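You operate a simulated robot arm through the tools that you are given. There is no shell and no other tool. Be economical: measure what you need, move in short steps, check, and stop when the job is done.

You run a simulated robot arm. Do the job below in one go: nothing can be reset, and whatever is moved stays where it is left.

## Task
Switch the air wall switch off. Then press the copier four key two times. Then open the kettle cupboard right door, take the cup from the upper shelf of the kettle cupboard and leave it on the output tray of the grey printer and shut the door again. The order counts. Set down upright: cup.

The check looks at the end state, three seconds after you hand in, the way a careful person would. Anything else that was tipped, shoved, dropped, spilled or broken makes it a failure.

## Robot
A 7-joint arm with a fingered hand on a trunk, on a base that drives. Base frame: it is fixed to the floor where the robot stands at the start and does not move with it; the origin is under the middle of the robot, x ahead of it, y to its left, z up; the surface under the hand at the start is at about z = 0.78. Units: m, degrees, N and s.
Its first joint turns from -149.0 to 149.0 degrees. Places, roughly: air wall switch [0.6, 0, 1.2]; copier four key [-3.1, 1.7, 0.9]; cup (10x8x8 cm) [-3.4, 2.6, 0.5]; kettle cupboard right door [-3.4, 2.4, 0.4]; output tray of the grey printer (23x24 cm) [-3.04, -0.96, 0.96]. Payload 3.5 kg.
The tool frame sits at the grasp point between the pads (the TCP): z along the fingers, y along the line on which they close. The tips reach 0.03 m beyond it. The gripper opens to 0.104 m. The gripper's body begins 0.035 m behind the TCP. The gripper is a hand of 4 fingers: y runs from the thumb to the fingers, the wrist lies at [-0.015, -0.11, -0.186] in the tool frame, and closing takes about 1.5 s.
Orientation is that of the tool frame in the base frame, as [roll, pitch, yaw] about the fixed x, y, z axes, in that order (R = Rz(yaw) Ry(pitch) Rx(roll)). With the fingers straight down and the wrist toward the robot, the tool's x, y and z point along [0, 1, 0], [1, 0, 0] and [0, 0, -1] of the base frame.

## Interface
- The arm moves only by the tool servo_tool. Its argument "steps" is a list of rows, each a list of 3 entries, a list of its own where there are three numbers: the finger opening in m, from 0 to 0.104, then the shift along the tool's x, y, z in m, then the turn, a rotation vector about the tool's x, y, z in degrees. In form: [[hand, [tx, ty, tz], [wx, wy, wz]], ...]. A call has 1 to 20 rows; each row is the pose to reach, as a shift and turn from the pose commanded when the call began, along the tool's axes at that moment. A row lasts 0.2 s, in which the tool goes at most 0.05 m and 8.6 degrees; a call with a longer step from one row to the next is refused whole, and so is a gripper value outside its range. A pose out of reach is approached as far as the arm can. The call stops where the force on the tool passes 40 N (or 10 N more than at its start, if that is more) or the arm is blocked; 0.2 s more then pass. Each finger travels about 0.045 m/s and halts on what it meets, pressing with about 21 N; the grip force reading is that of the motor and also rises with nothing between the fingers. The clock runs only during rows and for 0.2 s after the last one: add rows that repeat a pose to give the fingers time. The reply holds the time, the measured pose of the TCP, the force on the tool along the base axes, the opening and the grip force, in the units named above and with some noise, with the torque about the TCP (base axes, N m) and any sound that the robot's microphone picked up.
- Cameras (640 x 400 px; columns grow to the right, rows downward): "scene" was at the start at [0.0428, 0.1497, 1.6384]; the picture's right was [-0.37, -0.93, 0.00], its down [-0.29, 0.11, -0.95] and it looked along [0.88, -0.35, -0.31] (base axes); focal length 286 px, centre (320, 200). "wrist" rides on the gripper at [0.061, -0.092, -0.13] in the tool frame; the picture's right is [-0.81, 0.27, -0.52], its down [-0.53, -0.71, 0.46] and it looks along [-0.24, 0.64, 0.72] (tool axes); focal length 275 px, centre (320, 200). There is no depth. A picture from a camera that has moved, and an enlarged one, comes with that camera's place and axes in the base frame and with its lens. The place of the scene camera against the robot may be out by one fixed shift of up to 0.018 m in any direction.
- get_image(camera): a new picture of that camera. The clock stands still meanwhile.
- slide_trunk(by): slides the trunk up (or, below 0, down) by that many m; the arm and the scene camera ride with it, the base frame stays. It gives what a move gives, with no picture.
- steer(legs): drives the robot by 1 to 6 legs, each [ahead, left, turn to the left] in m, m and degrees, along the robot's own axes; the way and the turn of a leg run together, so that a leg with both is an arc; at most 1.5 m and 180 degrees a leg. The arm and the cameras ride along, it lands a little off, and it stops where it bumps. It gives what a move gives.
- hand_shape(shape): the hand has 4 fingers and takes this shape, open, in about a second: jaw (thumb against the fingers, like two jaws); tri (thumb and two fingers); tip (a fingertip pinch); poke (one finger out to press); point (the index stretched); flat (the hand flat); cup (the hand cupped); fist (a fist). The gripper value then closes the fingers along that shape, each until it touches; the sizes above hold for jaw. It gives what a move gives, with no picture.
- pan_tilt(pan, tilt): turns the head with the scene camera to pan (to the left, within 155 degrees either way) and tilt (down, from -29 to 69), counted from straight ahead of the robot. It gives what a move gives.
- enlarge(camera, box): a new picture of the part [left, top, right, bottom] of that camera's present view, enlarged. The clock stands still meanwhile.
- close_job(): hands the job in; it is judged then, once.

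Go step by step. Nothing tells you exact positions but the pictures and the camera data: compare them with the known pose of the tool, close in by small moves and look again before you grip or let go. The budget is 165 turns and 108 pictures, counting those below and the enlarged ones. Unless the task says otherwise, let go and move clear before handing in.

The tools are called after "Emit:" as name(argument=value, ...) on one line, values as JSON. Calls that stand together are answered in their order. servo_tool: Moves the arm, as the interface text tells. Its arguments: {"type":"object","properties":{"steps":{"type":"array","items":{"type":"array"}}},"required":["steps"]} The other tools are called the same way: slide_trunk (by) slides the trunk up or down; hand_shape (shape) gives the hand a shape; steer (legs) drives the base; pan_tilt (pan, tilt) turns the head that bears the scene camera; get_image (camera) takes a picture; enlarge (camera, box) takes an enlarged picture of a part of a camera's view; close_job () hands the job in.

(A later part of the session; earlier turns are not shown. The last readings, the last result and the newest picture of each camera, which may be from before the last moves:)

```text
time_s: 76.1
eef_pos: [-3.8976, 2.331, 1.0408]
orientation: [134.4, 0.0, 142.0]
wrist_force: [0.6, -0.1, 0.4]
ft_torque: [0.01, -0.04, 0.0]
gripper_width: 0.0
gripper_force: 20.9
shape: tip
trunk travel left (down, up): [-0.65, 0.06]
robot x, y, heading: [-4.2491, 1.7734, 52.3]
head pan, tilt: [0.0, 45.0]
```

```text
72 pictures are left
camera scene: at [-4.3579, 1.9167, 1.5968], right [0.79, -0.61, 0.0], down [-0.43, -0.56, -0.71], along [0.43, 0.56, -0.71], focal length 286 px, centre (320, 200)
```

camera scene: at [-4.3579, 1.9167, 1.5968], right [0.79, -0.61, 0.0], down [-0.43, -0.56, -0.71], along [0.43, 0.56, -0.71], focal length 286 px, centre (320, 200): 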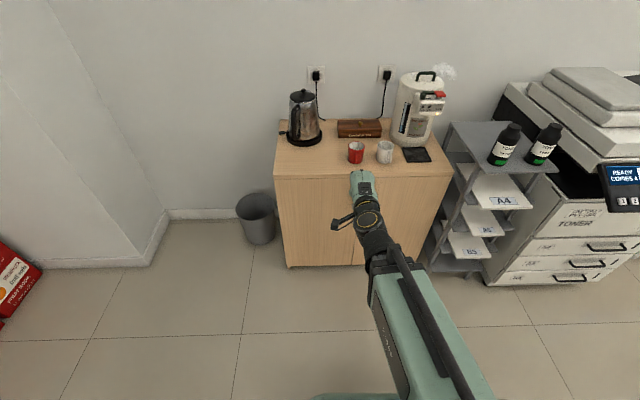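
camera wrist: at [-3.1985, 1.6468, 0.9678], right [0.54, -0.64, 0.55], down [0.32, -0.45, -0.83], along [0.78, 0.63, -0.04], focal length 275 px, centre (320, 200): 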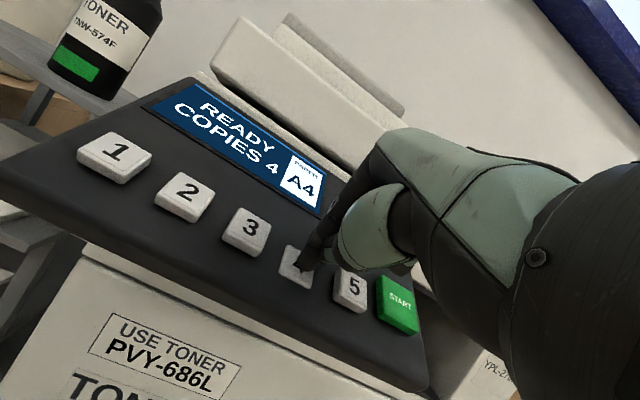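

I'm squarely before the cupboard; the door split is straight ahead at about [-3.61, 2.58] and face plane about 1.03 m ahead. I set the hand to jaw and level the tool, then roll it so the jaw closes horizontally.

Emit:
hand_shape(shape="jaw")

Emit:
servo_tool(steps=[[0.104, [0, 0.012, 0.012], [-7.5, 0, 0]], [0.104, [0, 0.024, 0.024], [-15, 0, 0]], [0.104, [0, 0.036, 0.036], [-22.5, 0, 0]], [0.104, [0, 0.048, 0.048], [-30, 0, 0]], [0.104, [0, 0.06, 0.06], [-37.5, 0, 0]], [0.104, [0, 0.07, 0.07], [-45, 0, 0]], [0.104, [0, 0.07, 0.07], [-45, 0, 0]]])

Emit:
servo_tool(steps=[[0.104, [0, 0, 0], [0, 0, -8.5]], [0.104, [0, 0, 0], [0, 0, -17]], [0.104, [0, 0, 0], [0, 0, -25.5]], [0.104, [0, 0, 0], [0, 0, -34]], [0.104, [0, 0, 0], [0, 0, -42.5]], [0.104, [0, 0, 0], [0, 0, -51]], [0.104, [0, 0, 0], [0, 0, -59.5]], [0.104, [0, 0, 0], [0, 0, -68]], [0.104, [0, 0, 0], [0, 0, -76.5]], [0.104, [0, 0, 0], [0, 0, -85]], [0.104, [0, 0, 0], [0, 0, -90]], [0.104, [0, 0, 0], [0, 0, -90]]])

Emit:
slide_trunk(by=-0.4)

Emit:
get_image(camera="scene")

Emit:
get_image(camera="wrist")

```text
time_s: 77.0
eef_pos: [-3.8969, 2.3317, 1.0405]
orientation: [134.4, -0.1, 142.1]
wrist_force: [-0.4, -0.4, 0.2]
ft_torque: [-0.03, -0.01, -0.01]
gripper_width: 0.1034
gripper_force: 0.1
shape: jaw
trunk travel left (down, up): [-0.65, 0.06]
robot x, y, heading: [-4.2441, 1.7704, 52.2]
head pan, tilt: [0.0, 45.0]
```

```text
time_s: 78.6
eef_pos: [-3.8368, 2.4106, 1.0426]
orientation: [89.3, -0.1, 142.2]
wrist_force: [0.2, -0.9, 0.0]
ft_torque: [-0.01, 0.02, -0.01]
gripper_width: 0.1039
gripper_force: 0.1
shape: jaw
out of reach, approached as far as the arm can: row 1
trunk travel left (down, up): [-0.65, 0.06]
robot x, y, heading: [-4.2431, 1.769, 52.3]
head pan, tilt: [0.0, 45.0]
```

```text
time_s: 81.2
eef_pos: [-3.8357, 2.4101, 1.0408]
orientation: [2.5, 89.4, 54.6]
wrist_force: [0.7, -0.1, -0.5]
ft_torque: [0.0, -0.01, 0.04]
gripper_width: 0.1038
gripper_force: 0.0
shape: jaw
trunk travel left (down, up): [-0.65, 0.06]
robot x, y, heading: [-4.2493, 1.77, 52.2]
head pan, tilt: [0.0, 45.0]
```

```text
time_s: 85.0
eef_pos: [-3.8361, 2.4094, 0.6422]
orientation: [16.7, 89.5, 68.8]
wrist_force: [-0.3, -0.7, -0.6]
ft_torque: [-0.03, 0.02, 0.0]
gripper_width: 0.1037
gripper_force: 0.1
shape: jaw
trunk travel left (down, up): [-0.25, 0.46]
robot x, y, heading: [-4.2495, 1.7685, 52.4]
head pan, tilt: [0.0, 45.0]
```

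```text
71 pictures are left
camera scene: at [-4.3578, 1.9166, 1.1968], right [0.79, -0.61, 0.0], down [-0.43, -0.56, -0.71], along [0.43, 0.56, -0.71], focal length 286 px, centre (320, 200)
```

scene: 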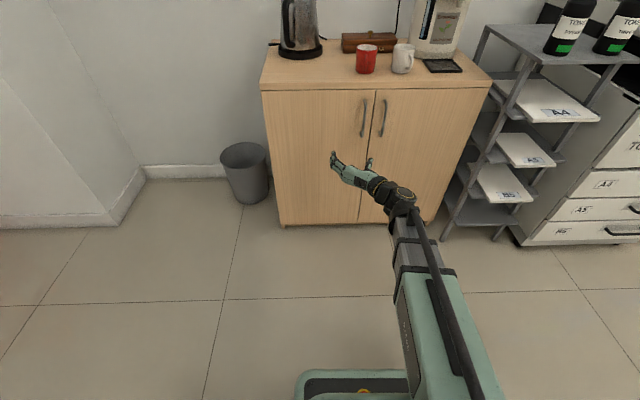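

```text
70 pictures are left
camera wrist: at [-3.8453, 2.2517, 0.5782], right [-0.54, -0.25, 0.81], down [0.84, -0.08, 0.54], along [-0.06, 0.97, 0.25], focal length 275 px, centre (320, 200)
```

wrist: 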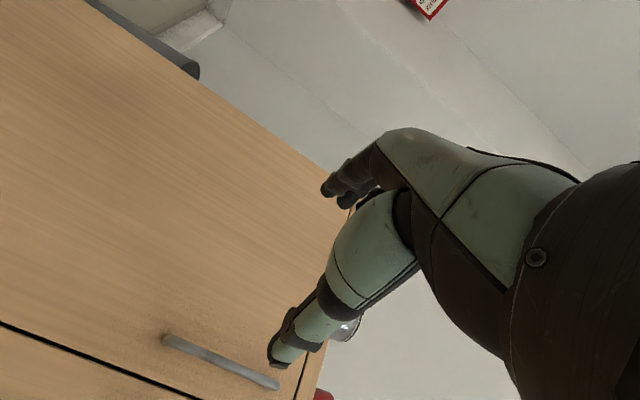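

The right handle bar triangulates to about [-3.59, 2.527, 0.663]. I line the half-open jaw up in front of it.

Emit:
servo_tool(steps=[[0.06, [-0.005, -0.03, 0.03], [0, 0, 0]], [0.06, [-0.01, -0.06, 0.06], [0, 0, 0]], [0.06, [-0.015, -0.09, 0.09], [0, 0, 0]], [0.06, [-0.02, -0.123, 0.12], [0, 0, 0]], [0.06, [-0.02, -0.123, 0.14], [0, 0, 0]], [0.06, [-0.02, -0.123, 0.14], [0, 0, 0]]])

Emit:
get_image(camera="wrist")

Emit:
enlarge(camera="scene", box=[300, 60, 460, 160])

```text
time_s: 86.4
eef_pos: [-3.6537, 2.4447, 0.6619]
orientation: [11.4, 89.4, 63.4]
wrist_force: [0.8, 0.1, 1.3]
ft_torque: [-0.01, 0.01, -0.01]
gripper_width: 0.0604
gripper_force: 0.1
shape: jaw
trunk travel left (down, up): [-0.25, 0.46]
robot x, y, heading: [-4.247, 1.77, 52.3]
head pan, tilt: [0.0, 45.0]
```

```text
69 pictures are left
camera wrist: at [-3.6626, 2.2868, 0.5988], right [-0.54, -0.25, 0.81], down [0.84, -0.08, 0.54], along [-0.06, 0.97, 0.25], focal length 275 px, centre (320, 200)
```

wrist: 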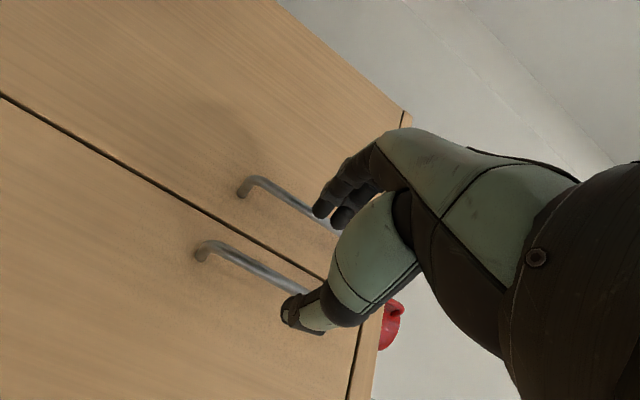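

```text
4.00 times, centred on (380, 110) of scene
camera zoom: at [-4.3578, 1.9167, 1.1968], right [0.79, -0.61, 0.0], down [-0.43, -0.56, -0.71], along [0.43, 0.56, -0.71], focal length 1144 px, centre (80, 560)
```

zoom: 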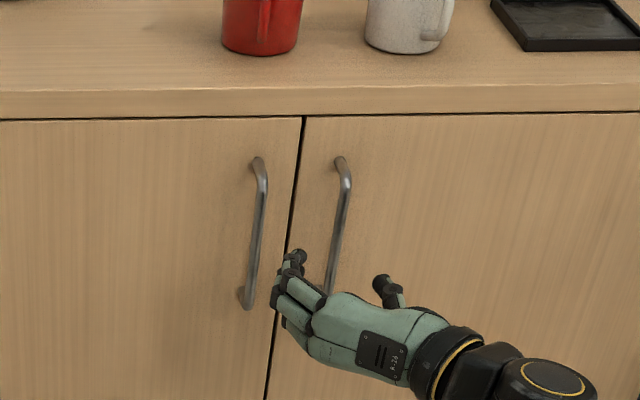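

The jaw straddles the right handle. I move in and close.

Emit:
servo_tool(steps=[[0.06, [0, 0, 0.03], [0, 0, 0]], [0.06, [0, 0, 0.06], [0, 0, 0]], [0.06, [0, 0, 0.078], [0, 0, 0]], [0.06, [0, 0, 0.078], [0, 0, 0]]])

Emit:
get_image(camera="wrist")

Emit:
enlarge(camera="scene", box=[300, 60, 460, 160])

```text
time_s: 87.4
eef_pos: [-3.6066, 2.5049, 0.6634]
orientation: [11.3, 89.4, 63.4]
wrist_force: [-4.2, -8.1, -1.3]
ft_torque: [-0.06, 0.01, 0.36]
gripper_width: 0.0602
gripper_force: 0.0
shape: jaw
trunk travel left (down, up): [-0.25, 0.46]
robot x, y, heading: [-4.2479, 1.7715, 52.5]
head pan, tilt: [0.0, 45.0]
```

```text
67 pictures are left
camera wrist: at [-3.6152, 2.3484, 0.6009], right [-0.54, -0.25, 0.81], down [0.84, -0.08, 0.54], along [-0.06, 0.97, 0.25], focal length 275 px, centre (320, 200)
```

wrist: 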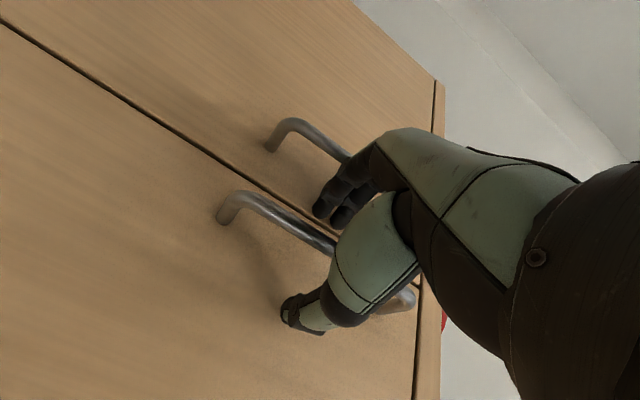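

```text
4.00 times, centred on (380, 110) of scene
camera zoom: at [-4.358, 1.9162, 1.1968], right [0.79, -0.61, 0.0], down [-0.43, -0.56, -0.71], along [0.43, 0.56, -0.71], focal length 1144 px, centre (80, 560)
```

zoom: 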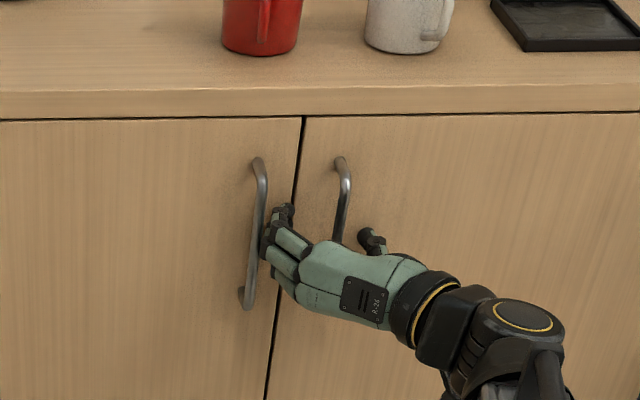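

Light contact; I close on the bar.

Emit:
servo_tool(steps=[[0.03, [0, 0, 0], [0, 0, 0]], [0.0, [0, 0, 0], [0, 0, 0]], [0.0, [0, 0, 0], [0, 0, 0]], [0.0, [0, 0, 0], [0, 0, 0]], [0.0, [0, 0, 0], [0, 0, 0]], [0.0, [0, 0, 0], [0, 0, 0]], [0.0, [0, 0, 0], [0, 0, 0]], [0.0, [0, 0, 0], [0, 0, 0]]])

Emit:
get_image(camera="wrist")

```text
time_s: 89.2
eef_pos: [-3.6045, 2.5055, 0.6647]
orientation: [5.9, 89.4, 57.8]
wrist_force: [15.9, -5.8, 3.8]
ft_torque: [-0.01, 0.01, 0.43]
gripper_width: 0.0111
gripper_force: 21.4
shape: jaw
trunk travel left (down, up): [-0.25, 0.46]
robot x, y, heading: [-4.2463, 1.7718, 52.1]
head pan, tilt: [0.0, 45.0]
```

```text
65 pictures are left
camera wrist: at [-3.6133, 2.348, 0.6011], right [-0.54, -0.25, 0.8], down [0.84, -0.09, 0.54], along [-0.06, 0.97, 0.25], focal length 275 px, centre (320, 200)
```

wrist: 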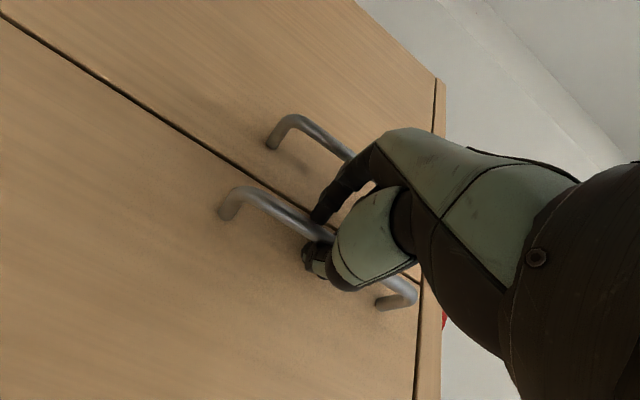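

Gripped. I pull the door along its arc about the right-hand hinge.

Emit:
servo_tool(steps=[[0, [0, -0.008, -0.015], [-2, 0, 0]], [0, [0, -0.01, -0.03], [-4, 0, 0]], [0, [0, -0.013, -0.045], [-6, 0, 0]], [0, [0, -0.016, -0.0594], [-8, 0, 0]], [0, [0, -0.021, -0.074], [-10, 0, 0]], [0, [0, -0.026, -0.088], [-12, 0, 0]], [0, [0, -0.032, -0.102], [-14, 0, 0]], [0, [0, -0.038, -0.116], [-16, 0, 0]], [0, [0, -0.045, -0.129], [-18, 0, 0]], [0, [0, -0.052, -0.1425], [-20, 0, 0]]])

Emit:
get_image(camera="scene")

```text
time_s: 91.4
eef_pos: [-3.6505, 2.3596, 0.6636]
orientation: [-10.2, 89.2, 61.7]
wrist_force: [28.0, -0.4, 13.9]
ft_torque: [0.1, 0.04, 0.7]
gripper_width: 0.0126
gripper_force: 21.0
shape: jaw
trunk travel left (down, up): [-0.25, 0.46]
robot x, y, heading: [-4.2491, 1.7706, 52.6]
head pan, tilt: [0.0, 45.0]
```

```text
64 pictures are left
camera scene: at [-4.3569, 1.9159, 1.197], right [0.79, -0.61, 0.0], down [-0.43, -0.56, -0.71], along [0.43, 0.56, -0.71], focal length 286 px, centre (320, 200)
```

scene: 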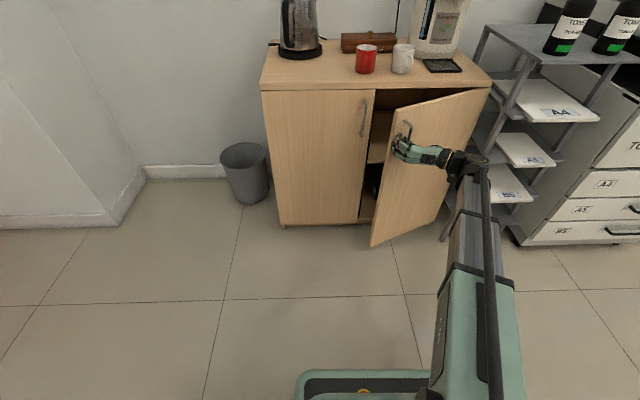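

The door is about 25° open and following. I carry on to about 45°.

Emit:
servo_tool(steps=[[0, [0, -0.01, -0.014], [-2, 0, 0]], [0, [0, -0.017, -0.03], [-4, 0, 0]], [0, [0, -0.023, -0.045], [-6, 0, 0]], [0, [0, -0.029, -0.06], [-8, 0, 0]], [0, [0, -0.035, -0.075], [-10, 0, 0]], [0, [0, -0.041, -0.09], [-12, 0, 0]], [0, [0, -0.047, -0.102], [-14, 0, 0]], [0, [0, -0.052, -0.113], [-15, 0, 0]]])

Emit:
get_image(camera="scene")

```text
time_s: 93.2
eef_pos: [-3.6361, 2.2365, 0.6626]
orientation: [-23.3, 89.4, 63.8]
wrist_force: [10.2, 4.8, 10.9]
ft_torque: [0.16, 0.18, 0.8]
gripper_width: 0.0129
gripper_force: 21.2
shape: jaw
trunk travel left (down, up): [-0.25, 0.46]
robot x, y, heading: [-4.2456, 1.7707, 52.3]
head pan, tilt: [0.0, 45.0]
```

```text
63 pictures are left
camera scene: at [-4.3577, 1.9165, 1.1968], right [0.79, -0.61, 0.0], down [-0.43, -0.56, -0.71], along [0.43, 0.56, -0.71], focal length 286 px, centre (320, 200)
```

scene: 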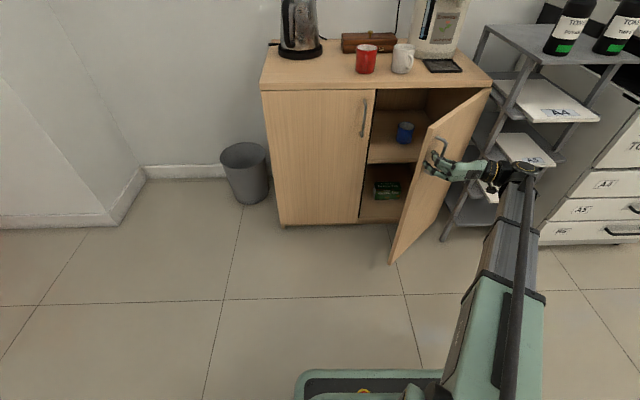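

The blue cup is visible on the upper shelf; door about 50° open. I let go and back off from the handle.

Emit:
servo_tool(steps=[[0.05, [0, 0, 0], [0, 0, 0]], [0.06, [0, 0, 0], [0, 0, 0]], [0.06, [0, 0, 0], [0, 0, 0]], [0.06, [0, 0, 0], [0, 0, 0]], [0.06, [0, 0, -0.03], [0, 0, 0]], [0.06, [0, 0, -0.06], [0, 0, 0]], [0.06, [0, 0, -0.09], [0, 0, 0]]])

Emit:
get_image(camera="scene")

```text
time_s: 94.8
eef_pos: [-3.6429, 2.1481, 0.6599]
orientation: [-25.6, 89.3, 61.6]
wrist_force: [0.9, 0.0, -0.3]
ft_torque: [0.05, -0.03, 0.01]
gripper_width: 0.0596
gripper_force: 0.1
shape: jaw
trunk travel left (down, up): [-0.25, 0.46]
robot x, y, heading: [-4.2464, 1.7713, 52.3]
head pan, tilt: [0.0, 45.0]
```

```text
62 pictures are left
camera scene: at [-4.3578, 1.9168, 1.1968], right [0.79, -0.61, 0.0], down [-0.43, -0.56, -0.71], along [0.43, 0.56, -0.71], focal length 286 px, centre (320, 200)
```

scene: 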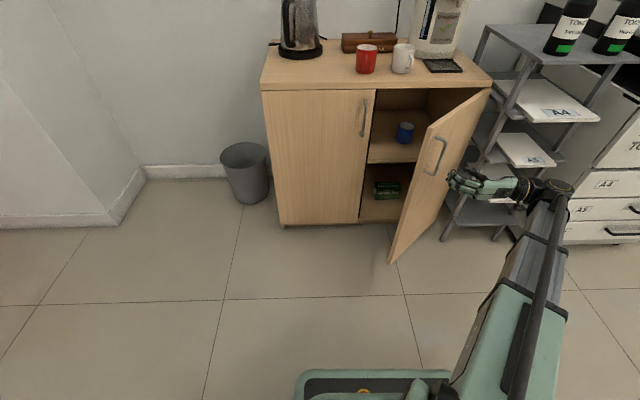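

I lift the hand over the door, bring it to the inner side left of the door's edge, facing forward again.

Emit:
servo_tool(steps=[[0.03, [-0.045, 0, 0], [0, 0, 0]], [0.0, [-0.09, 0, 0], [0, 0, 0]], [0.0, [-0.135, 0, 0], [0, 0, 0]], [0.0, [-0.18, 0, 0], [0, 0, 0]], [0.0, [-0.225, 0, 0], [0, 0, 0]], [0.0, [-0.26, 0, 0], [0, 0, 0]], [0.0, [-0.26, 0.026, 0.024], [5, 0, 0]], [0.0, [-0.26, 0.052, 0.048], [10, 0, 0]], [0.0, [-0.26, 0.078, 0.072], [15, 0, 0]], [0.0, [-0.26, 0.104, 0.096], [20, 0, 0]], [0.0, [-0.26, 0.13, 0.12], [25, 0, 0]], [0.0, [-0.26, 0.158, 0.144], [30, 0, 0]], [0.0, [-0.26, 0.184, 0.166], [35, 0, 0]], [0.0, [-0.26, 0.184, 0.166], [35, 0, 0]]])

Emit:
get_image(camera="scene")

```text
time_s: 97.8
eef_pos: [-3.8191, 2.3223, 0.921]
orientation: [0.2, 89.3, 52.3]
wrist_force: [-0.6, 0.2, 0.2]
ft_torque: [0.02, 0.01, 0.03]
gripper_width: 0.0002
gripper_force: 20.3
shape: jaw
trunk travel left (down, up): [-0.25, 0.46]
robot x, y, heading: [-4.2453, 1.7677, 52.2]
head pan, tilt: [0.0, 45.0]
```

```text
61 pictures are left
camera scene: at [-4.3579, 1.9166, 1.1968], right [0.79, -0.61, 0.0], down [-0.43, -0.56, -0.71], along [0.43, 0.56, -0.71], focal length 286 px, centre (320, 200)
```

scene: 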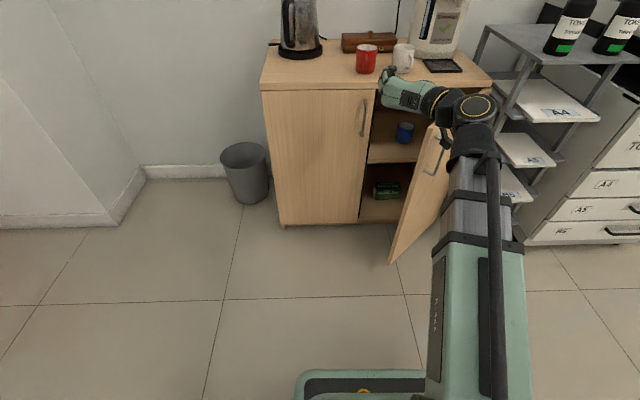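

Emit:
servo_tool(steps=[[0, [0.045, 0.01, 0], [0, 0, 0]], [0, [0.09, 0.01, 0], [0, 0, 0]], [0, [0.135, 0.01, 0], [0, 0, 0]], [0, [0.18, 0.01, 0], [0, 0, 0]], [0, [0.225, 0.01, 0], [0, 0, 0]], [0, [0.26, 0.01, 0], [0, 0, 0]], [0, [0.26, -0.005, 0.04], [0, 0, 0]], [0, [0.26, -0.02, 0.08], [0, 0, 0]], [0, [0.26, -0.03, 0.12], [0, 0, 0]]])

Emit:
get_image(camera="scene")

```text
time_s: 99.8
eef_pos: [-3.7169, 2.4001, 0.6603]
orientation: [-1.3, 89.3, 50.8]
wrist_force: [-0.2, -0.2, -0.3]
ft_torque: [0.01, 0.02, -0.01]
gripper_width: 0.0
gripper_force: 21.0
shape: jaw
trunk travel left (down, up): [-0.25, 0.46]
robot x, y, heading: [-4.2485, 1.7707, 52.2]
head pan, tilt: [0.0, 45.0]
```

```text
60 pictures are left
camera scene: at [-4.358, 1.9165, 1.1968], right [0.79, -0.61, 0.0], down [-0.43, -0.56, -0.71], along [0.43, 0.56, -0.71], focal length 286 px, centre (320, 200)
```

scene: 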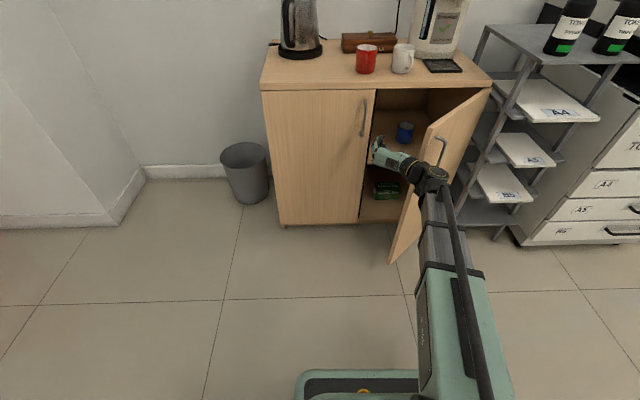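

I sweep the hand right to push the door wider from inside.

Emit:
servo_tool(steps=[[0, [0, -0.03, 0], [0, 0, 0]], [0, [0, -0.06, 0], [0, 0, 0]], [0, [0, -0.09, 0], [0, 0, 0]], [0, [0, -0.12, 0], [0, 0, 0]], [0, [0, -0.15, 0], [0, 0, 0]], [0, [0, -0.18, 0], [0, 0, 0]], [0, [0, -0.21, 0], [0, 0, 0]], [0, [0, -0.24, 0], [0, 0, 0]], [0, [0, -0.26, 0], [0, 0, 0]]])

Emit:
get_image(camera="scene")

```text
time_s: 100.6
eef_pos: [-3.6574, 2.3492, 0.6611]
orientation: [26.2, 89.4, 79.0]
wrist_force: [-6.3, -1.4, 3.2]
ft_torque: [-0.14, 0.05, -0.54]
gripper_width: 0.0001
gripper_force: 20.9
shape: jaw
trunk travel left (down, up): [-0.25, 0.46]
robot x, y, heading: [-4.2465, 1.7704, 52.2]
head pan, tilt: [0.0, 45.0]
stopped in row 4: the force on the tool passed its limit at 56 N (the readings are from after the stop); the commanded pose is now the measured one
```

```text
59 pictures are left
camera scene: at [-4.3589, 1.9164, 1.1969], right [0.79, -0.61, 0.0], down [-0.43, -0.56, -0.71], along [0.43, 0.56, -0.71], focal length 286 px, centre (320, 200)
```

scene: 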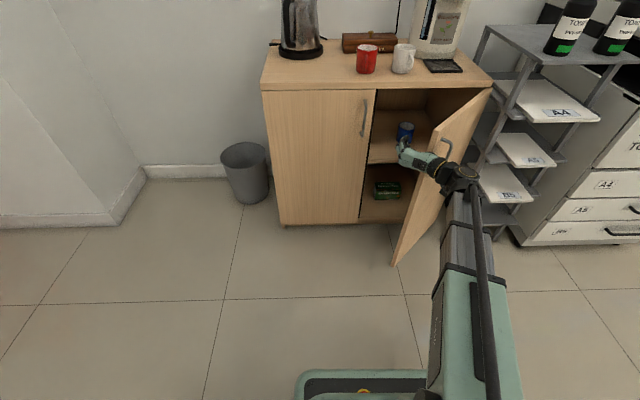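

It met the door edge a bit fast; I push on more slowly.

Emit:
servo_tool(steps=[[0, [0, -0.008, 0], [0, 0, 0]], [0, [0, -0.016, 0], [0, 0, 0]], [0, [0, -0.024, 0], [0, 0, 0]], [0, [0, -0.032, 0], [0, 0, 0]], [0, [0, -0.04, 0], [0, 0, 0]], [0, [0, -0.05, 0], [0, 0, 0]], [0, [0, -0.06, 0], [0, 0, 0]], [0, [0, -0.07, 0], [0, 0, 0]], [0, [0, -0.08, 0], [0, 0, 0]], [0, [0, -0.09, 0], [0, 0, 0]], [0, [0, -0.1, 0], [0, 0, 0]], [0, [0, -0.11, 0], [0, 0, 0]], [0, [0, -0.12, 0], [0, 0, 0]], [0, [0, -0.13, 0], [0, 0, 0]], [0, [0, -0.14, 0], [0, 0, 0]]])

Emit:
get_image(camera="scene")

```text
time_s: 101.1
eef_pos: [-3.659, 2.3451, 0.6611]
orientation: [33.5, 89.4, 86.9]
wrist_force: [-8.3, -1.0, 4.4]
ft_torque: [-0.17, 0.09, -0.74]
gripper_width: 0.0001
gripper_force: 21.4
shape: jaw
trunk travel left (down, up): [-0.25, 0.46]
robot x, y, heading: [-4.2474, 1.7715, 52.4]
head pan, tilt: [0.0, 45.0]
stopped in row 2: the force on the tool passed its limit at 52 N (the readings are from after the stop); the commanded pose is now the measured one
```

```text
58 pictures are left
camera scene: at [-4.3598, 1.9161, 1.1969], right [0.79, -0.61, 0.0], down [-0.43, -0.56, -0.71], along [0.43, 0.56, -0.71], focal length 286 px, centre (320, 200)
```

scene: 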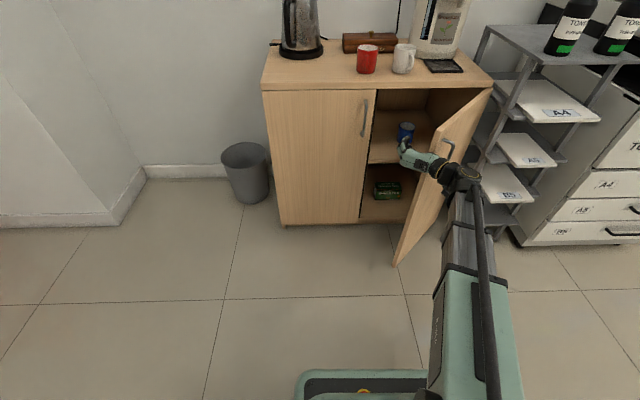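

The slanted hand jams on the door edge. I back off left, yaw the hand so the fingertips lead, and push with them near the free edge.

Emit:
servo_tool(steps=[[0, [0, 0.03, 0], [0, 0, 0]], [0, [0, 0.06, -0.02], [0, 0, 0]], [0, [0, 0.07, -0.05], [6, 0, 0]], [0, [0, 0.07, -0.08], [12, 0, 0]], [0, [0, 0.07, -0.09], [18, 0, 0]], [0, [0, 0.07, -0.09], [24, 0, 0]], [0, [0, 0.07, -0.09], [24, 0, 0]]])

Emit:
get_image(camera="scene")

```text
time_s: 102.7
eef_pos: [-3.7642, 2.3145, 0.659]
orientation: [50.6, 89.5, 79.8]
wrist_force: [-0.5, 0.4, 0.0]
ft_torque: [-0.03, 0.03, -0.01]
gripper_width: 0.0
gripper_force: 21.1
shape: jaw
trunk travel left (down, up): [-0.25, 0.46]
robot x, y, heading: [-4.2443, 1.7694, 52.3]
head pan, tilt: [0.0, 45.0]
```

```text
57 pictures are left
camera scene: at [-4.3589, 1.9163, 1.1968], right [0.79, -0.61, 0.0], down [-0.43, -0.56, -0.71], along [0.43, 0.56, -0.71], focal length 286 px, centre (320, 200)
```

scene: 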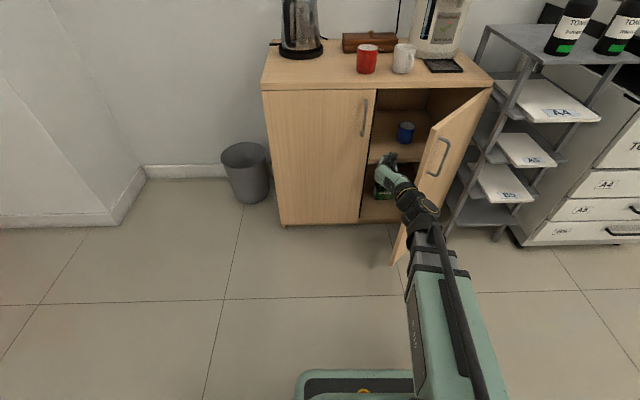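

Emit:
servo_tool(steps=[[0, [0, -0.028, 0.012], [0, 0, 0]], [0, [0, -0.055, 0.023], [0, 0, 0]], [0, [0, -0.074, 0.031], [0, 0, 0]], [0, [0, -0.083, 0.035], [0, 0, 0]], [0, [0, -0.092, 0.039], [0, 0, 0]], [0, [0, -0.101, 0.043], [0, 0, 0]], [0, [0, -0.11, 0.047], [0, 0, 0]], [0, [0, -0.12, 0.051], [0, 0, 0]], [0, [0, -0.13, 0.055], [0, 0, 0]], [0, [0, -0.14, 0.059], [0, 0, 0]], [0, [0, -0.15, 0.063], [0, 0, 0]], [0, [0, -0.16, 0.067], [0, 0, 0]], [0, [0, -0.17, 0.071], [0, 0, 0]], [0, [0, -0.18, 0.075], [0, 0, 0]], [0, [0, -0.19, 0.08], [0, 0, 0]], [0, [0, -0.2, 0.084], [0, 0, 0]]])

Emit:
get_image(camera="scene")

```text
time_s: 103.8
eef_pos: [-3.6981, 2.2597, 0.659]
orientation: [37.6, 89.4, 67.7]
wrist_force: [-10.5, -2.0, -0.6]
ft_torque: [-0.05, 0.0, 0.09]
gripper_width: 0.0
gripper_force: 21.1
shape: jaw
trunk travel left (down, up): [-0.25, 0.46]
robot x, y, heading: [-4.2458, 1.7693, 52.4]
head pan, tilt: [0.0, 45.0]
stopped in row 5: the force on the tool passed its limit at 47 N (the readings are from after the stop); the commanded pose is now the measured one
```

```text
56 pictures are left
camera scene: at [-4.3605, 1.9161, 1.1968], right [0.79, -0.61, 0.0], down [-0.43, -0.56, -0.71], along [0.43, 0.56, -0.71], focal length 286 px, centre (320, 200)
```

scene: 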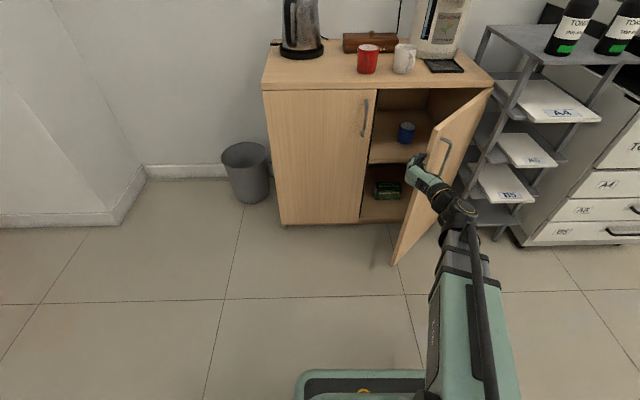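

The door resists; it may be damped. I test a much slower push and compare.

Emit:
servo_tool(steps=[[0, [0, -0.003, 0.001], [0, 0, 0]], [0, [0, -0.006, 0.002], [0, 0, 0]], [0, [0, -0.009, 0.003], [0, 0, 0]], [0, [0, -0.012, 0.004], [0, 0, 0]], [0, [0, -0.015, 0.005], [0, 0, 0]], [0, [0, -0.018, 0.006], [0, 0, 0]], [0, [0, -0.021, 0.007], [0, 0, 0]], [0, [0, -0.024, 0.008], [0, 0, 0]], [0, [0, -0.027, 0.009], [0, 0, 0]], [0, [0, -0.03, 0.01], [0, 0, 0]]])

Emit:
get_image(camera="scene")

Emit:
get_image(camera="wrist")

```text
time_s: 104.5
eef_pos: [-3.6988, 2.2558, 0.6598]
orientation: [40.5, 89.4, 71.0]
wrist_force: [-10.9, -1.9, -0.1]
ft_torque: [0.01, -0.05, 0.11]
gripper_width: 0.0
gripper_force: 21.3
shape: jaw
trunk travel left (down, up): [-0.25, 0.46]
robot x, y, heading: [-4.2472, 1.7691, 52.5]
head pan, tilt: [0.0, 45.0]
stopped in row 3: the force on the tool passed its limit at 43 N (the readings are from after the stop); the commanded pose is now the measured one
```

```text
55 pictures are left
camera scene: at [-4.3611, 1.9159, 1.1968], right [0.79, -0.61, 0.0], down [-0.43, -0.56, -0.71], along [0.43, 0.56, -0.71], focal length 286 px, centre (320, 200)
```

scene: 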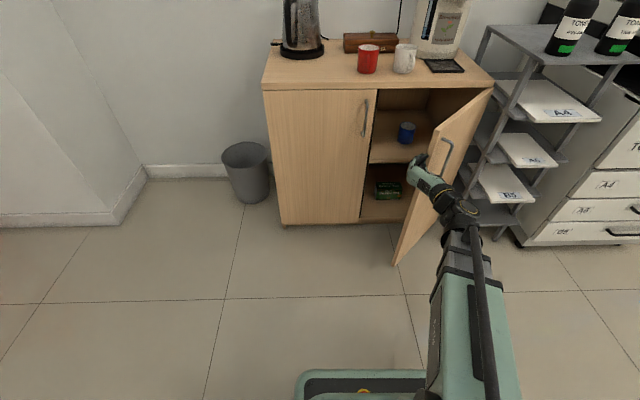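

```text
54 pictures are left
camera wrist: at [-3.7649, 2.1112, 0.5961], right [-0.59, -0.03, 0.81], down [0.75, -0.39, 0.53], along [0.3, 0.92, 0.25], focal length 275 px, centre (320, 200)
```

wrist: 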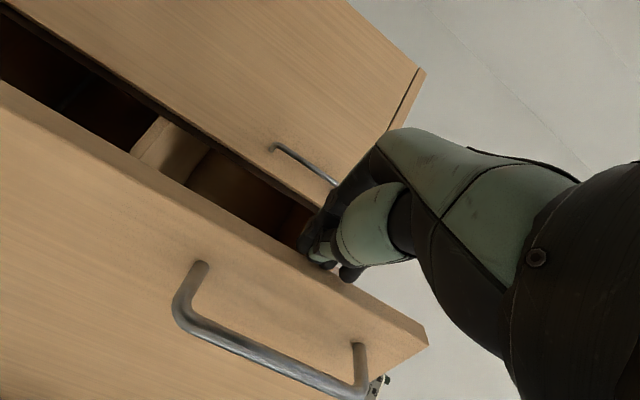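

I see: the fingertips press on the door's end edge, not its inner face. I go left, deeper in, and yaw more, then push on the inner face.

Emit:
servo_tool(steps=[[0, [0, 0.03, -0.012], [0, 0, 0]], [0, [0, 0.065, -0.026], [4, 0, 0]], [0, [0, 0.08, 0.01], [8, 0, 0]], [0, [0, 0.092, 0.043], [12, 0, 0]], [0, [0, 0.106, 0.076], [15, 0, 0]], [0, [0, 0.106, 0.076], [15, 0, 0]]])

Emit:
get_image(camera="scene")

```text
time_s: 105.8
eef_pos: [-3.6835, 2.3842, 0.6591]
orientation: [73.8, 89.5, 89.2]
wrist_force: [-0.2, -1.0, 0.3]
ft_torque: [0.06, 0.0, -0.01]
gripper_width: 0.0001
gripper_force: 21.3
shape: jaw
trunk travel left (down, up): [-0.25, 0.46]
robot x, y, heading: [-4.2477, 1.7683, 52.4]
head pan, tilt: [0.0, 45.0]
```

```text
53 pictures are left
camera scene: at [-4.3602, 1.916, 1.1968], right [0.79, -0.61, 0.0], down [-0.43, -0.56, -0.71], along [0.43, 0.56, -0.71], focal length 286 px, centre (320, 200)
```

scene: 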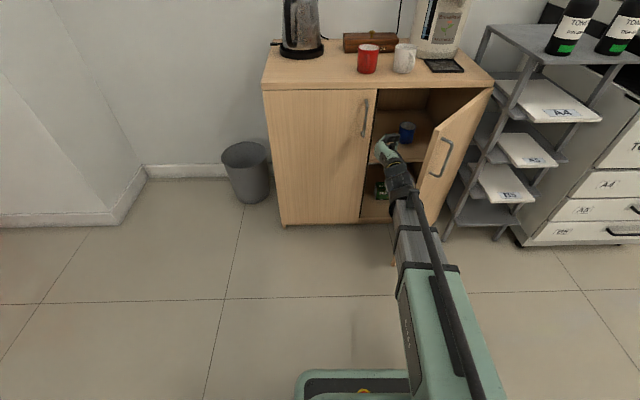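

Emit:
servo_tool(steps=[[0, [0, -0.02, 0.015], [0, 0, 0]], [0, [0, -0.04, 0.03], [0, 0, 0]], [0, [0, -0.05, 0.037], [0, 0, 0]], [0, [0, -0.058, 0.043], [0, 0, 0]], [0, [0, -0.066, 0.05], [0, 0, 0]], [0, [0, -0.074, 0.056], [0, 0, 0]], [0, [0, -0.082, 0.06], [0, 0, 0]], [0, [0, -0.09, 0.064], [0, 0, 0]], [0, [0, -0.1, 0.068], [0, 0, 0]], [0, [0, -0.11, 0.072], [0, 0, 0]], [0, [0, -0.12, 0.076], [0, 0, 0]], [0, [0, -0.13, 0.08], [0, 0, 0]], [0, [0, -0.14, 0.084], [0, 0, 0]], [0, [0, -0.15, 0.088], [0, 0, 0]], [0, [0, -0.16, 0.092], [0, 0, 0]], [0, [0, -0.17, 0.096], [0, 0, 0]], [0, [0, -0.18, 0.1], [0, 0, 0]], [0, [0, -0.19, 0.1], [0, 0, 0]], [0, [0, -0.2, 0.1], [0, 0, 0]]])

Emit:
get_image(camera="scene")

```text
time_s: 107.8
eef_pos: [-3.6, 2.3101, 0.661]
orientation: [60.5, 89.5, 76.1]
wrist_force: [-7.3, -1.7, 1.3]
ft_torque: [-0.04, -0.01, -0.45]
gripper_width: 0.0
gripper_force: 21.2
shape: jaw
trunk travel left (down, up): [-0.25, 0.46]
robot x, y, heading: [-4.2489, 1.7667, 52.5]
head pan, tilt: [0.0, 45.0]
stopped in row 9: the force on the tool passed its limit at 47 N (the readings are from after the stop); the commanded pose is now the measured one
```

```text
52 pictures are left
camera scene: at [-4.3615, 1.9156, 1.1969], right [0.79, -0.61, 0.0], down [-0.43, -0.56, -0.71], along [0.43, 0.56, -0.71], focal length 286 px, centre (320, 200)
```

scene: 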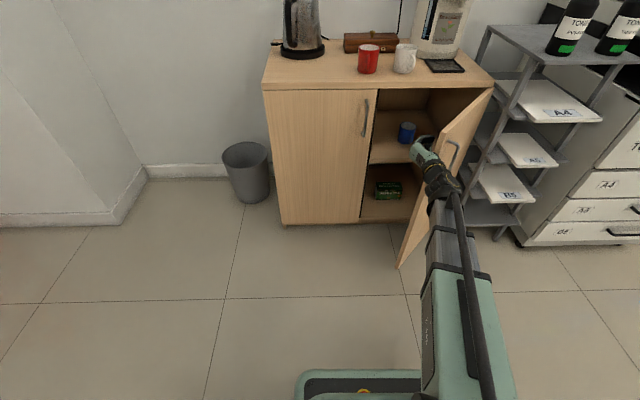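

Emit:
enlarge(camera="scene", box=[380, 70, 560, 280])

```text
1.90 times, centred on (470, 175) of scene
camera zoom: at [-4.3615, 1.9156, 1.1969], right [0.79, -0.61, 0.0], down [-0.43, -0.56, -0.71], along [0.43, 0.56, -0.71], focal length 545 px, centre (34, 248)
```

zoom: 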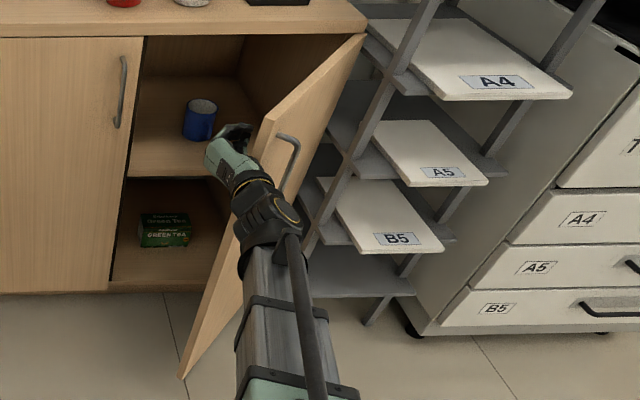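

Contact is awkward and the door stiff. Better: grip the door's free edge itself below the handle and swing it. I back off along the door plane, lower the trunk and open the jaw.

Emit:
servo_tool(steps=[[0, [0, 0.03, 0], [0, 0, 0]], [0, [0, 0.03, -0.04], [0, 0, 0]], [0, [0, 0.03, -0.08], [0, 0, 0]], [0.03, [0, 0.03, -0.12], [0, 0, 0]], [0.07, [0, 0.02, -0.16], [0, 0, 0]], [0.07, [0, -0.02, -0.17], [0, 0, 0]], [0.07, [0, -0.041, -0.17], [0, 0, 0]], [0.07, [0, -0.041, -0.17], [0, 0, 0]]])

Emit:
slide_trunk(by=-0.14)

Emit:
get_image(camera="wrist")

Emit:
get_image(camera="scene")

```text
time_s: 109.6
eef_pos: [-3.7506, 2.225, 0.6553]
orientation: [64.5, 89.5, 80.2]
wrist_force: [-0.6, 0.3, -0.4]
ft_torque: [-0.02, 0.05, 0.01]
gripper_width: 0.0696
gripper_force: 0.1
shape: jaw
trunk travel left (down, up): [-0.25, 0.46]
robot x, y, heading: [-4.2479, 1.7693, 52.5]
head pan, tilt: [0.0, 45.0]
```

```text
time_s: 111.3
eef_pos: [-3.7503, 2.2229, 0.5156]
orientation: [60.1, 89.4, 75.6]
wrist_force: [0.5, -0.8, -0.1]
ft_torque: [0.06, 0.01, 0.0]
gripper_width: 0.0695
gripper_force: 0.2
shape: jaw
trunk travel left (down, up): [-0.11, 0.6]
robot x, y, heading: [-4.2477, 1.7698, 52.5]
head pan, tilt: [0.0, 45.0]
```

```text
50 pictures are left
camera wrist: at [-3.8528, 2.1021, 0.4527], right [-0.57, 0.12, 0.81], down [0.63, -0.57, 0.53], along [0.52, 0.81, 0.25], focal length 275 px, centre (320, 200)
```

wrist: 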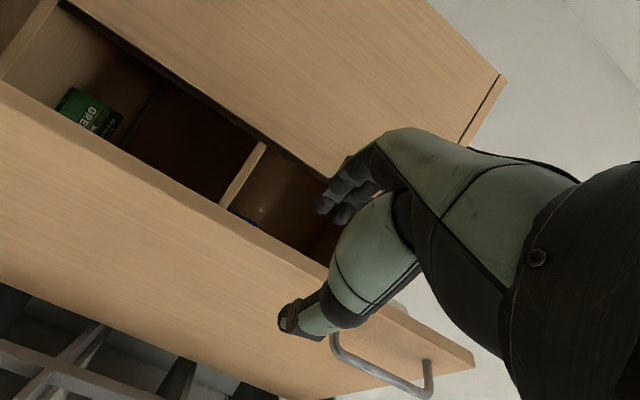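

```text
49 pictures are left
camera scene: at [-4.3608, 1.9158, 1.0568], right [0.79, -0.61, 0.0], down [-0.43, -0.56, -0.71], along [0.43, 0.56, -0.71], focal length 286 px, centre (320, 200)
```

scene: 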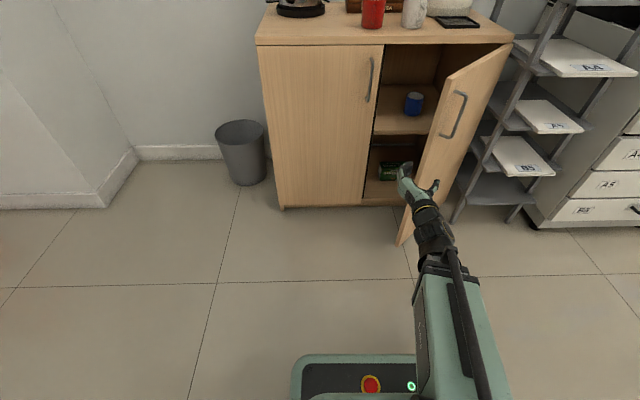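

Emit:
enlarge(camera="wrist", box=[180, 150, 400, 370])

```text
1.82 times, centred on (290, 260) of wrist
camera zoom: at [-3.8528, 2.1021, 0.4527], right [-0.57, 0.12, 0.81], down [0.63, -0.57, 0.53], along [0.52, 0.81, 0.25], focal length 500 px, centre (374, 91)
```

zoom: 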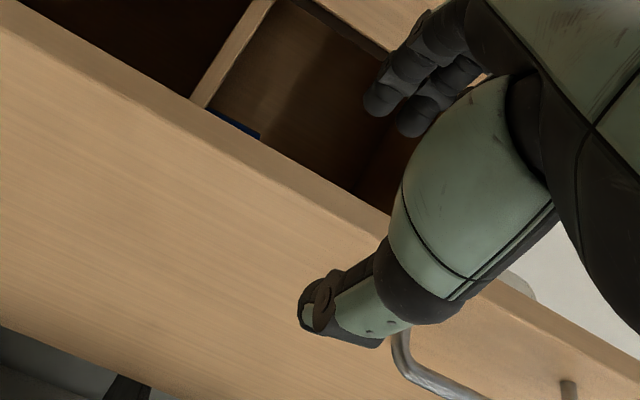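

The door edge lies ~3 cm left of the jaw axis; I correct and move in over the edge.

Emit:
servo_tool(steps=[[0.08, [0, 0.03, 0], [0, 0, 0]], [0.08, [0, 0.03, 0.03], [0, 0, 0]], [0.08, [0, 0.03, 0.06], [0, 0, 0]], [0.08, [0, 0.03, 0.06], [0, 0, 0]]])

Emit:
get_image(camera="wrist")

Emit:
enlarge(camera="scene", box=[360, 50, 520, 280])

```text
time_s: 112.3
eef_pos: [-3.701, 2.2686, 0.5167]
orientation: [66.3, 89.4, 81.8]
wrist_force: [-1.0, -0.3, -0.6]
ft_torque: [0.0, -0.04, -0.03]
gripper_width: 0.0796
gripper_force: 0.0
shape: jaw
trunk travel left (down, up): [-0.11, 0.6]
robot x, y, heading: [-4.2494, 1.7682, 52.3]
head pan, tilt: [0.0, 45.0]
```

```text
47 pictures are left
camera wrist: at [-3.8035, 2.1466, 0.4538], right [-0.57, 0.12, 0.81], down [0.63, -0.57, 0.53], along [0.52, 0.81, 0.25], focal length 275 px, centre (320, 200)
```

wrist: 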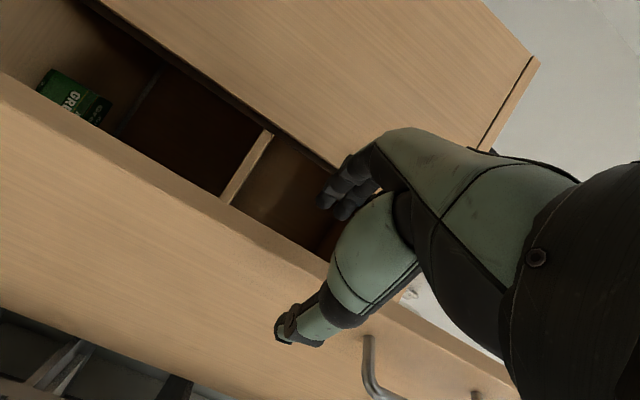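

```text
1.74 times, centred on (440, 165) of scene
camera zoom: at [-4.3608, 1.9158, 1.0568], right [0.79, -0.61, 0.0], down [-0.43, -0.56, -0.71], along [0.43, 0.56, -0.71], focal length 498 px, centre (111, 261)
```

zoom: 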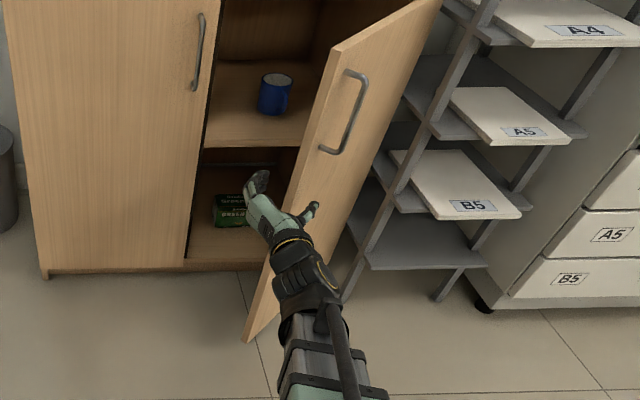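

The jaw straddles the door edge. I close on it.

Emit:
servo_tool(steps=[[0.05, [0, 0, 0.012], [0, 0, 0]], [0.02, [0, 0, 0.02], [0, 0, 0]], [0.0, [0, 0, 0.02], [0, 0, 0]], [0.0, [0, 0, 0.02], [0, 0, 0]], [0.0, [0, 0, 0.02], [0, 0, 0]], [0.0, [0, 0, 0.02], [0, 0, 0]], [0.0, [0, 0, 0.02], [0, 0, 0]], [0.0, [0, 0, 0.02], [0, 0, 0]], [0.0, [0, 0, 0.02], [0, 0, 0]]])

Emit:
enlarge(camera="scene", box=[360, 50, 520, 280])

```text
time_s: 114.3
eef_pos: [-3.6815, 2.2748, 0.5178]
orientation: [69.6, 89.5, 85.2]
wrist_force: [0.7, -0.2, 1.2]
ft_torque: [-0.08, -0.02, -0.02]
gripper_width: 0.0128
gripper_force: 21.2
shape: jaw
trunk travel left (down, up): [-0.11, 0.6]
robot x, y, heading: [-4.2513, 1.772, 52.8]
head pan, tilt: [0.0, 45.0]
```

```text
1.74 times, centred on (440, 165) of scene
camera zoom: at [-4.3607, 1.9158, 1.0568], right [0.79, -0.61, 0.0], down [-0.43, -0.56, -0.71], along [0.43, 0.56, -0.71], focal length 498 px, centre (111, 261)
```

zoom: 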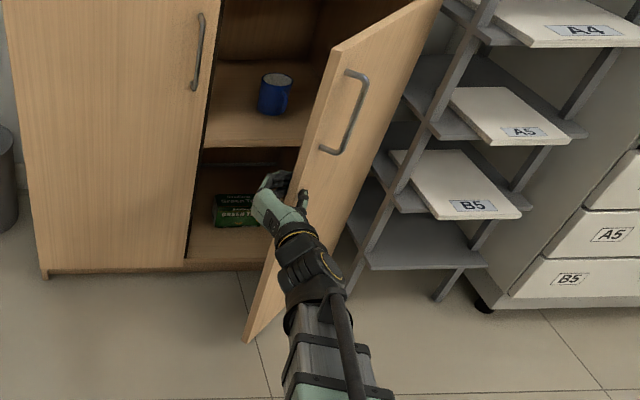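

Door edge gripped (hinge radius consistent at 0.387 m). I swing it open on its arc.

Emit:
servo_tool(steps=[[0, [0, -0.009, -0.0006], [-1.3, 0, 0]], [0, [0, -0.0174, -0.0012], [-2.6, 0, 0]], [0, [0, -0.034, -0.0015], [-5.1, 0, 0]], [0, [0, -0.0512, -0.0016], [-7.6, 0, 0]], [0, [0, -0.068, -0.0005], [-10.1, 0, 0]], [0, [0, -0.0848, 0.0011], [-12.6, 0, 0]], [0, [0, -0.1015, 0.0036], [-15.1, 0, 0]], [0, [0, -0.1182, 0.0066], [-17.6, 0, 0]], [0, [0, -0.1346, 0.0104], [-20.1, 0, 0]], [0, [0, -0.1509, 0.0148], [-22.6, 0, 0]], [0, [0, -0.1669, 0.02], [-25.1, 0, 0]], [0, [0, -0.1827, 0.026], [-27.6, 0, 0]], [0, [0, -0.1982, 0.0327], [-30.1, 0, 0]], [0, [0, -0.2135, 0.04], [-32.6, 0, 0]]])

Emit:
get_image(camera="scene")

```text
time_s: 116.3
eef_pos: [-3.6404, 2.1496, 0.5147]
orientation: [35.5, 89.3, 70.9]
wrist_force: [-13.9, -6.5, 4.8]
ft_torque: [0.04, -0.1, -0.07]
gripper_width: 0.015
gripper_force: 21.1
shape: jaw
trunk travel left (down, up): [-0.11, 0.6]
robot x, y, heading: [-4.2507, 1.7695, 52.7]
head pan, tilt: [0.0, 45.0]
stopped in row 10: the force on the tool passed its limit at 41 N (the readings are from after the stop); the commanded pose is now the measured one
```

```text
44 pictures are left
camera scene: at [-4.3619, 1.9151, 1.0567], right [0.79, -0.61, 0.0], down [-0.43, -0.56, -0.71], along [0.43, 0.56, -0.71], focal length 286 px, centre (320, 200)
```

scene: 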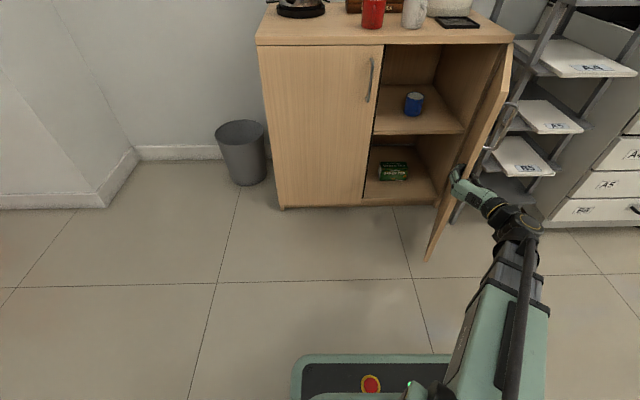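

The door is ~67° open; good enough. I release, back off, and look at the cup.

Emit:
servo_tool(steps=[[0.06, [0, 0, 0], [0, 0, 0]], [0.06, [0, 0, 0], [0, 0, 0]], [0.06, [0, 0, 0], [0, 0, 0]], [0.06, [0, 0, -0.035], [0, 0, 0]], [0.06, [0, 0, -0.07], [0, 0, 0]], [0.06, [0, 0, -0.09], [0, 0, 0]]])

Emit:
enlarge(camera="scene", box=[370, 40, 530, 190])

Emit:
get_image(camera="wrist")

```text
time_s: 117.7
eef_pos: [-3.7131, 2.0956, 0.5146]
orientation: [51.9, 89.4, 87.2]
wrist_force: [0.5, -0.4, 0.0]
ft_torque: [0.0, 0.01, 0.01]
gripper_width: 0.0597
gripper_force: 0.1
shape: jaw
trunk travel left (down, up): [-0.11, 0.6]
robot x, y, heading: [-4.2495, 1.7734, 52.5]
head pan, tilt: [0.0, 45.0]
```

```text
2.67 times, centred on (450, 115) of scene
camera zoom: at [-4.3609, 1.9157, 1.0568], right [0.79, -0.61, 0.0], down [-0.43, -0.56, -0.71], along [0.43, 0.56, -0.71], focal length 763 px, centre (-27, 427)
```

zoom: 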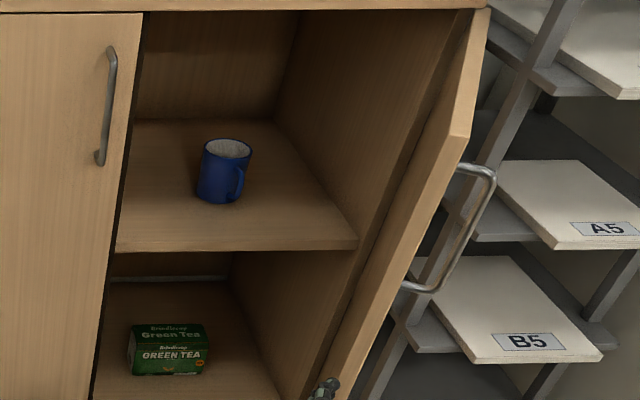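

```text
42 pictures are left
camera wrist: at [-3.7675, 1.9486, 0.4508], right [-0.58, -0.08, 0.81], down [0.78, -0.32, 0.53], along [0.22, 0.94, 0.25], focal length 275 px, centre (320, 200)
```

wrist: 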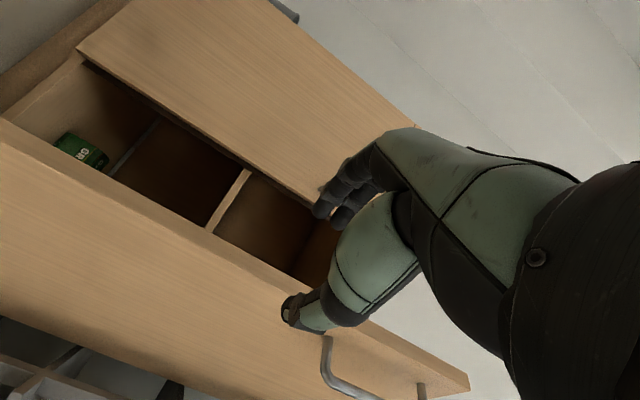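

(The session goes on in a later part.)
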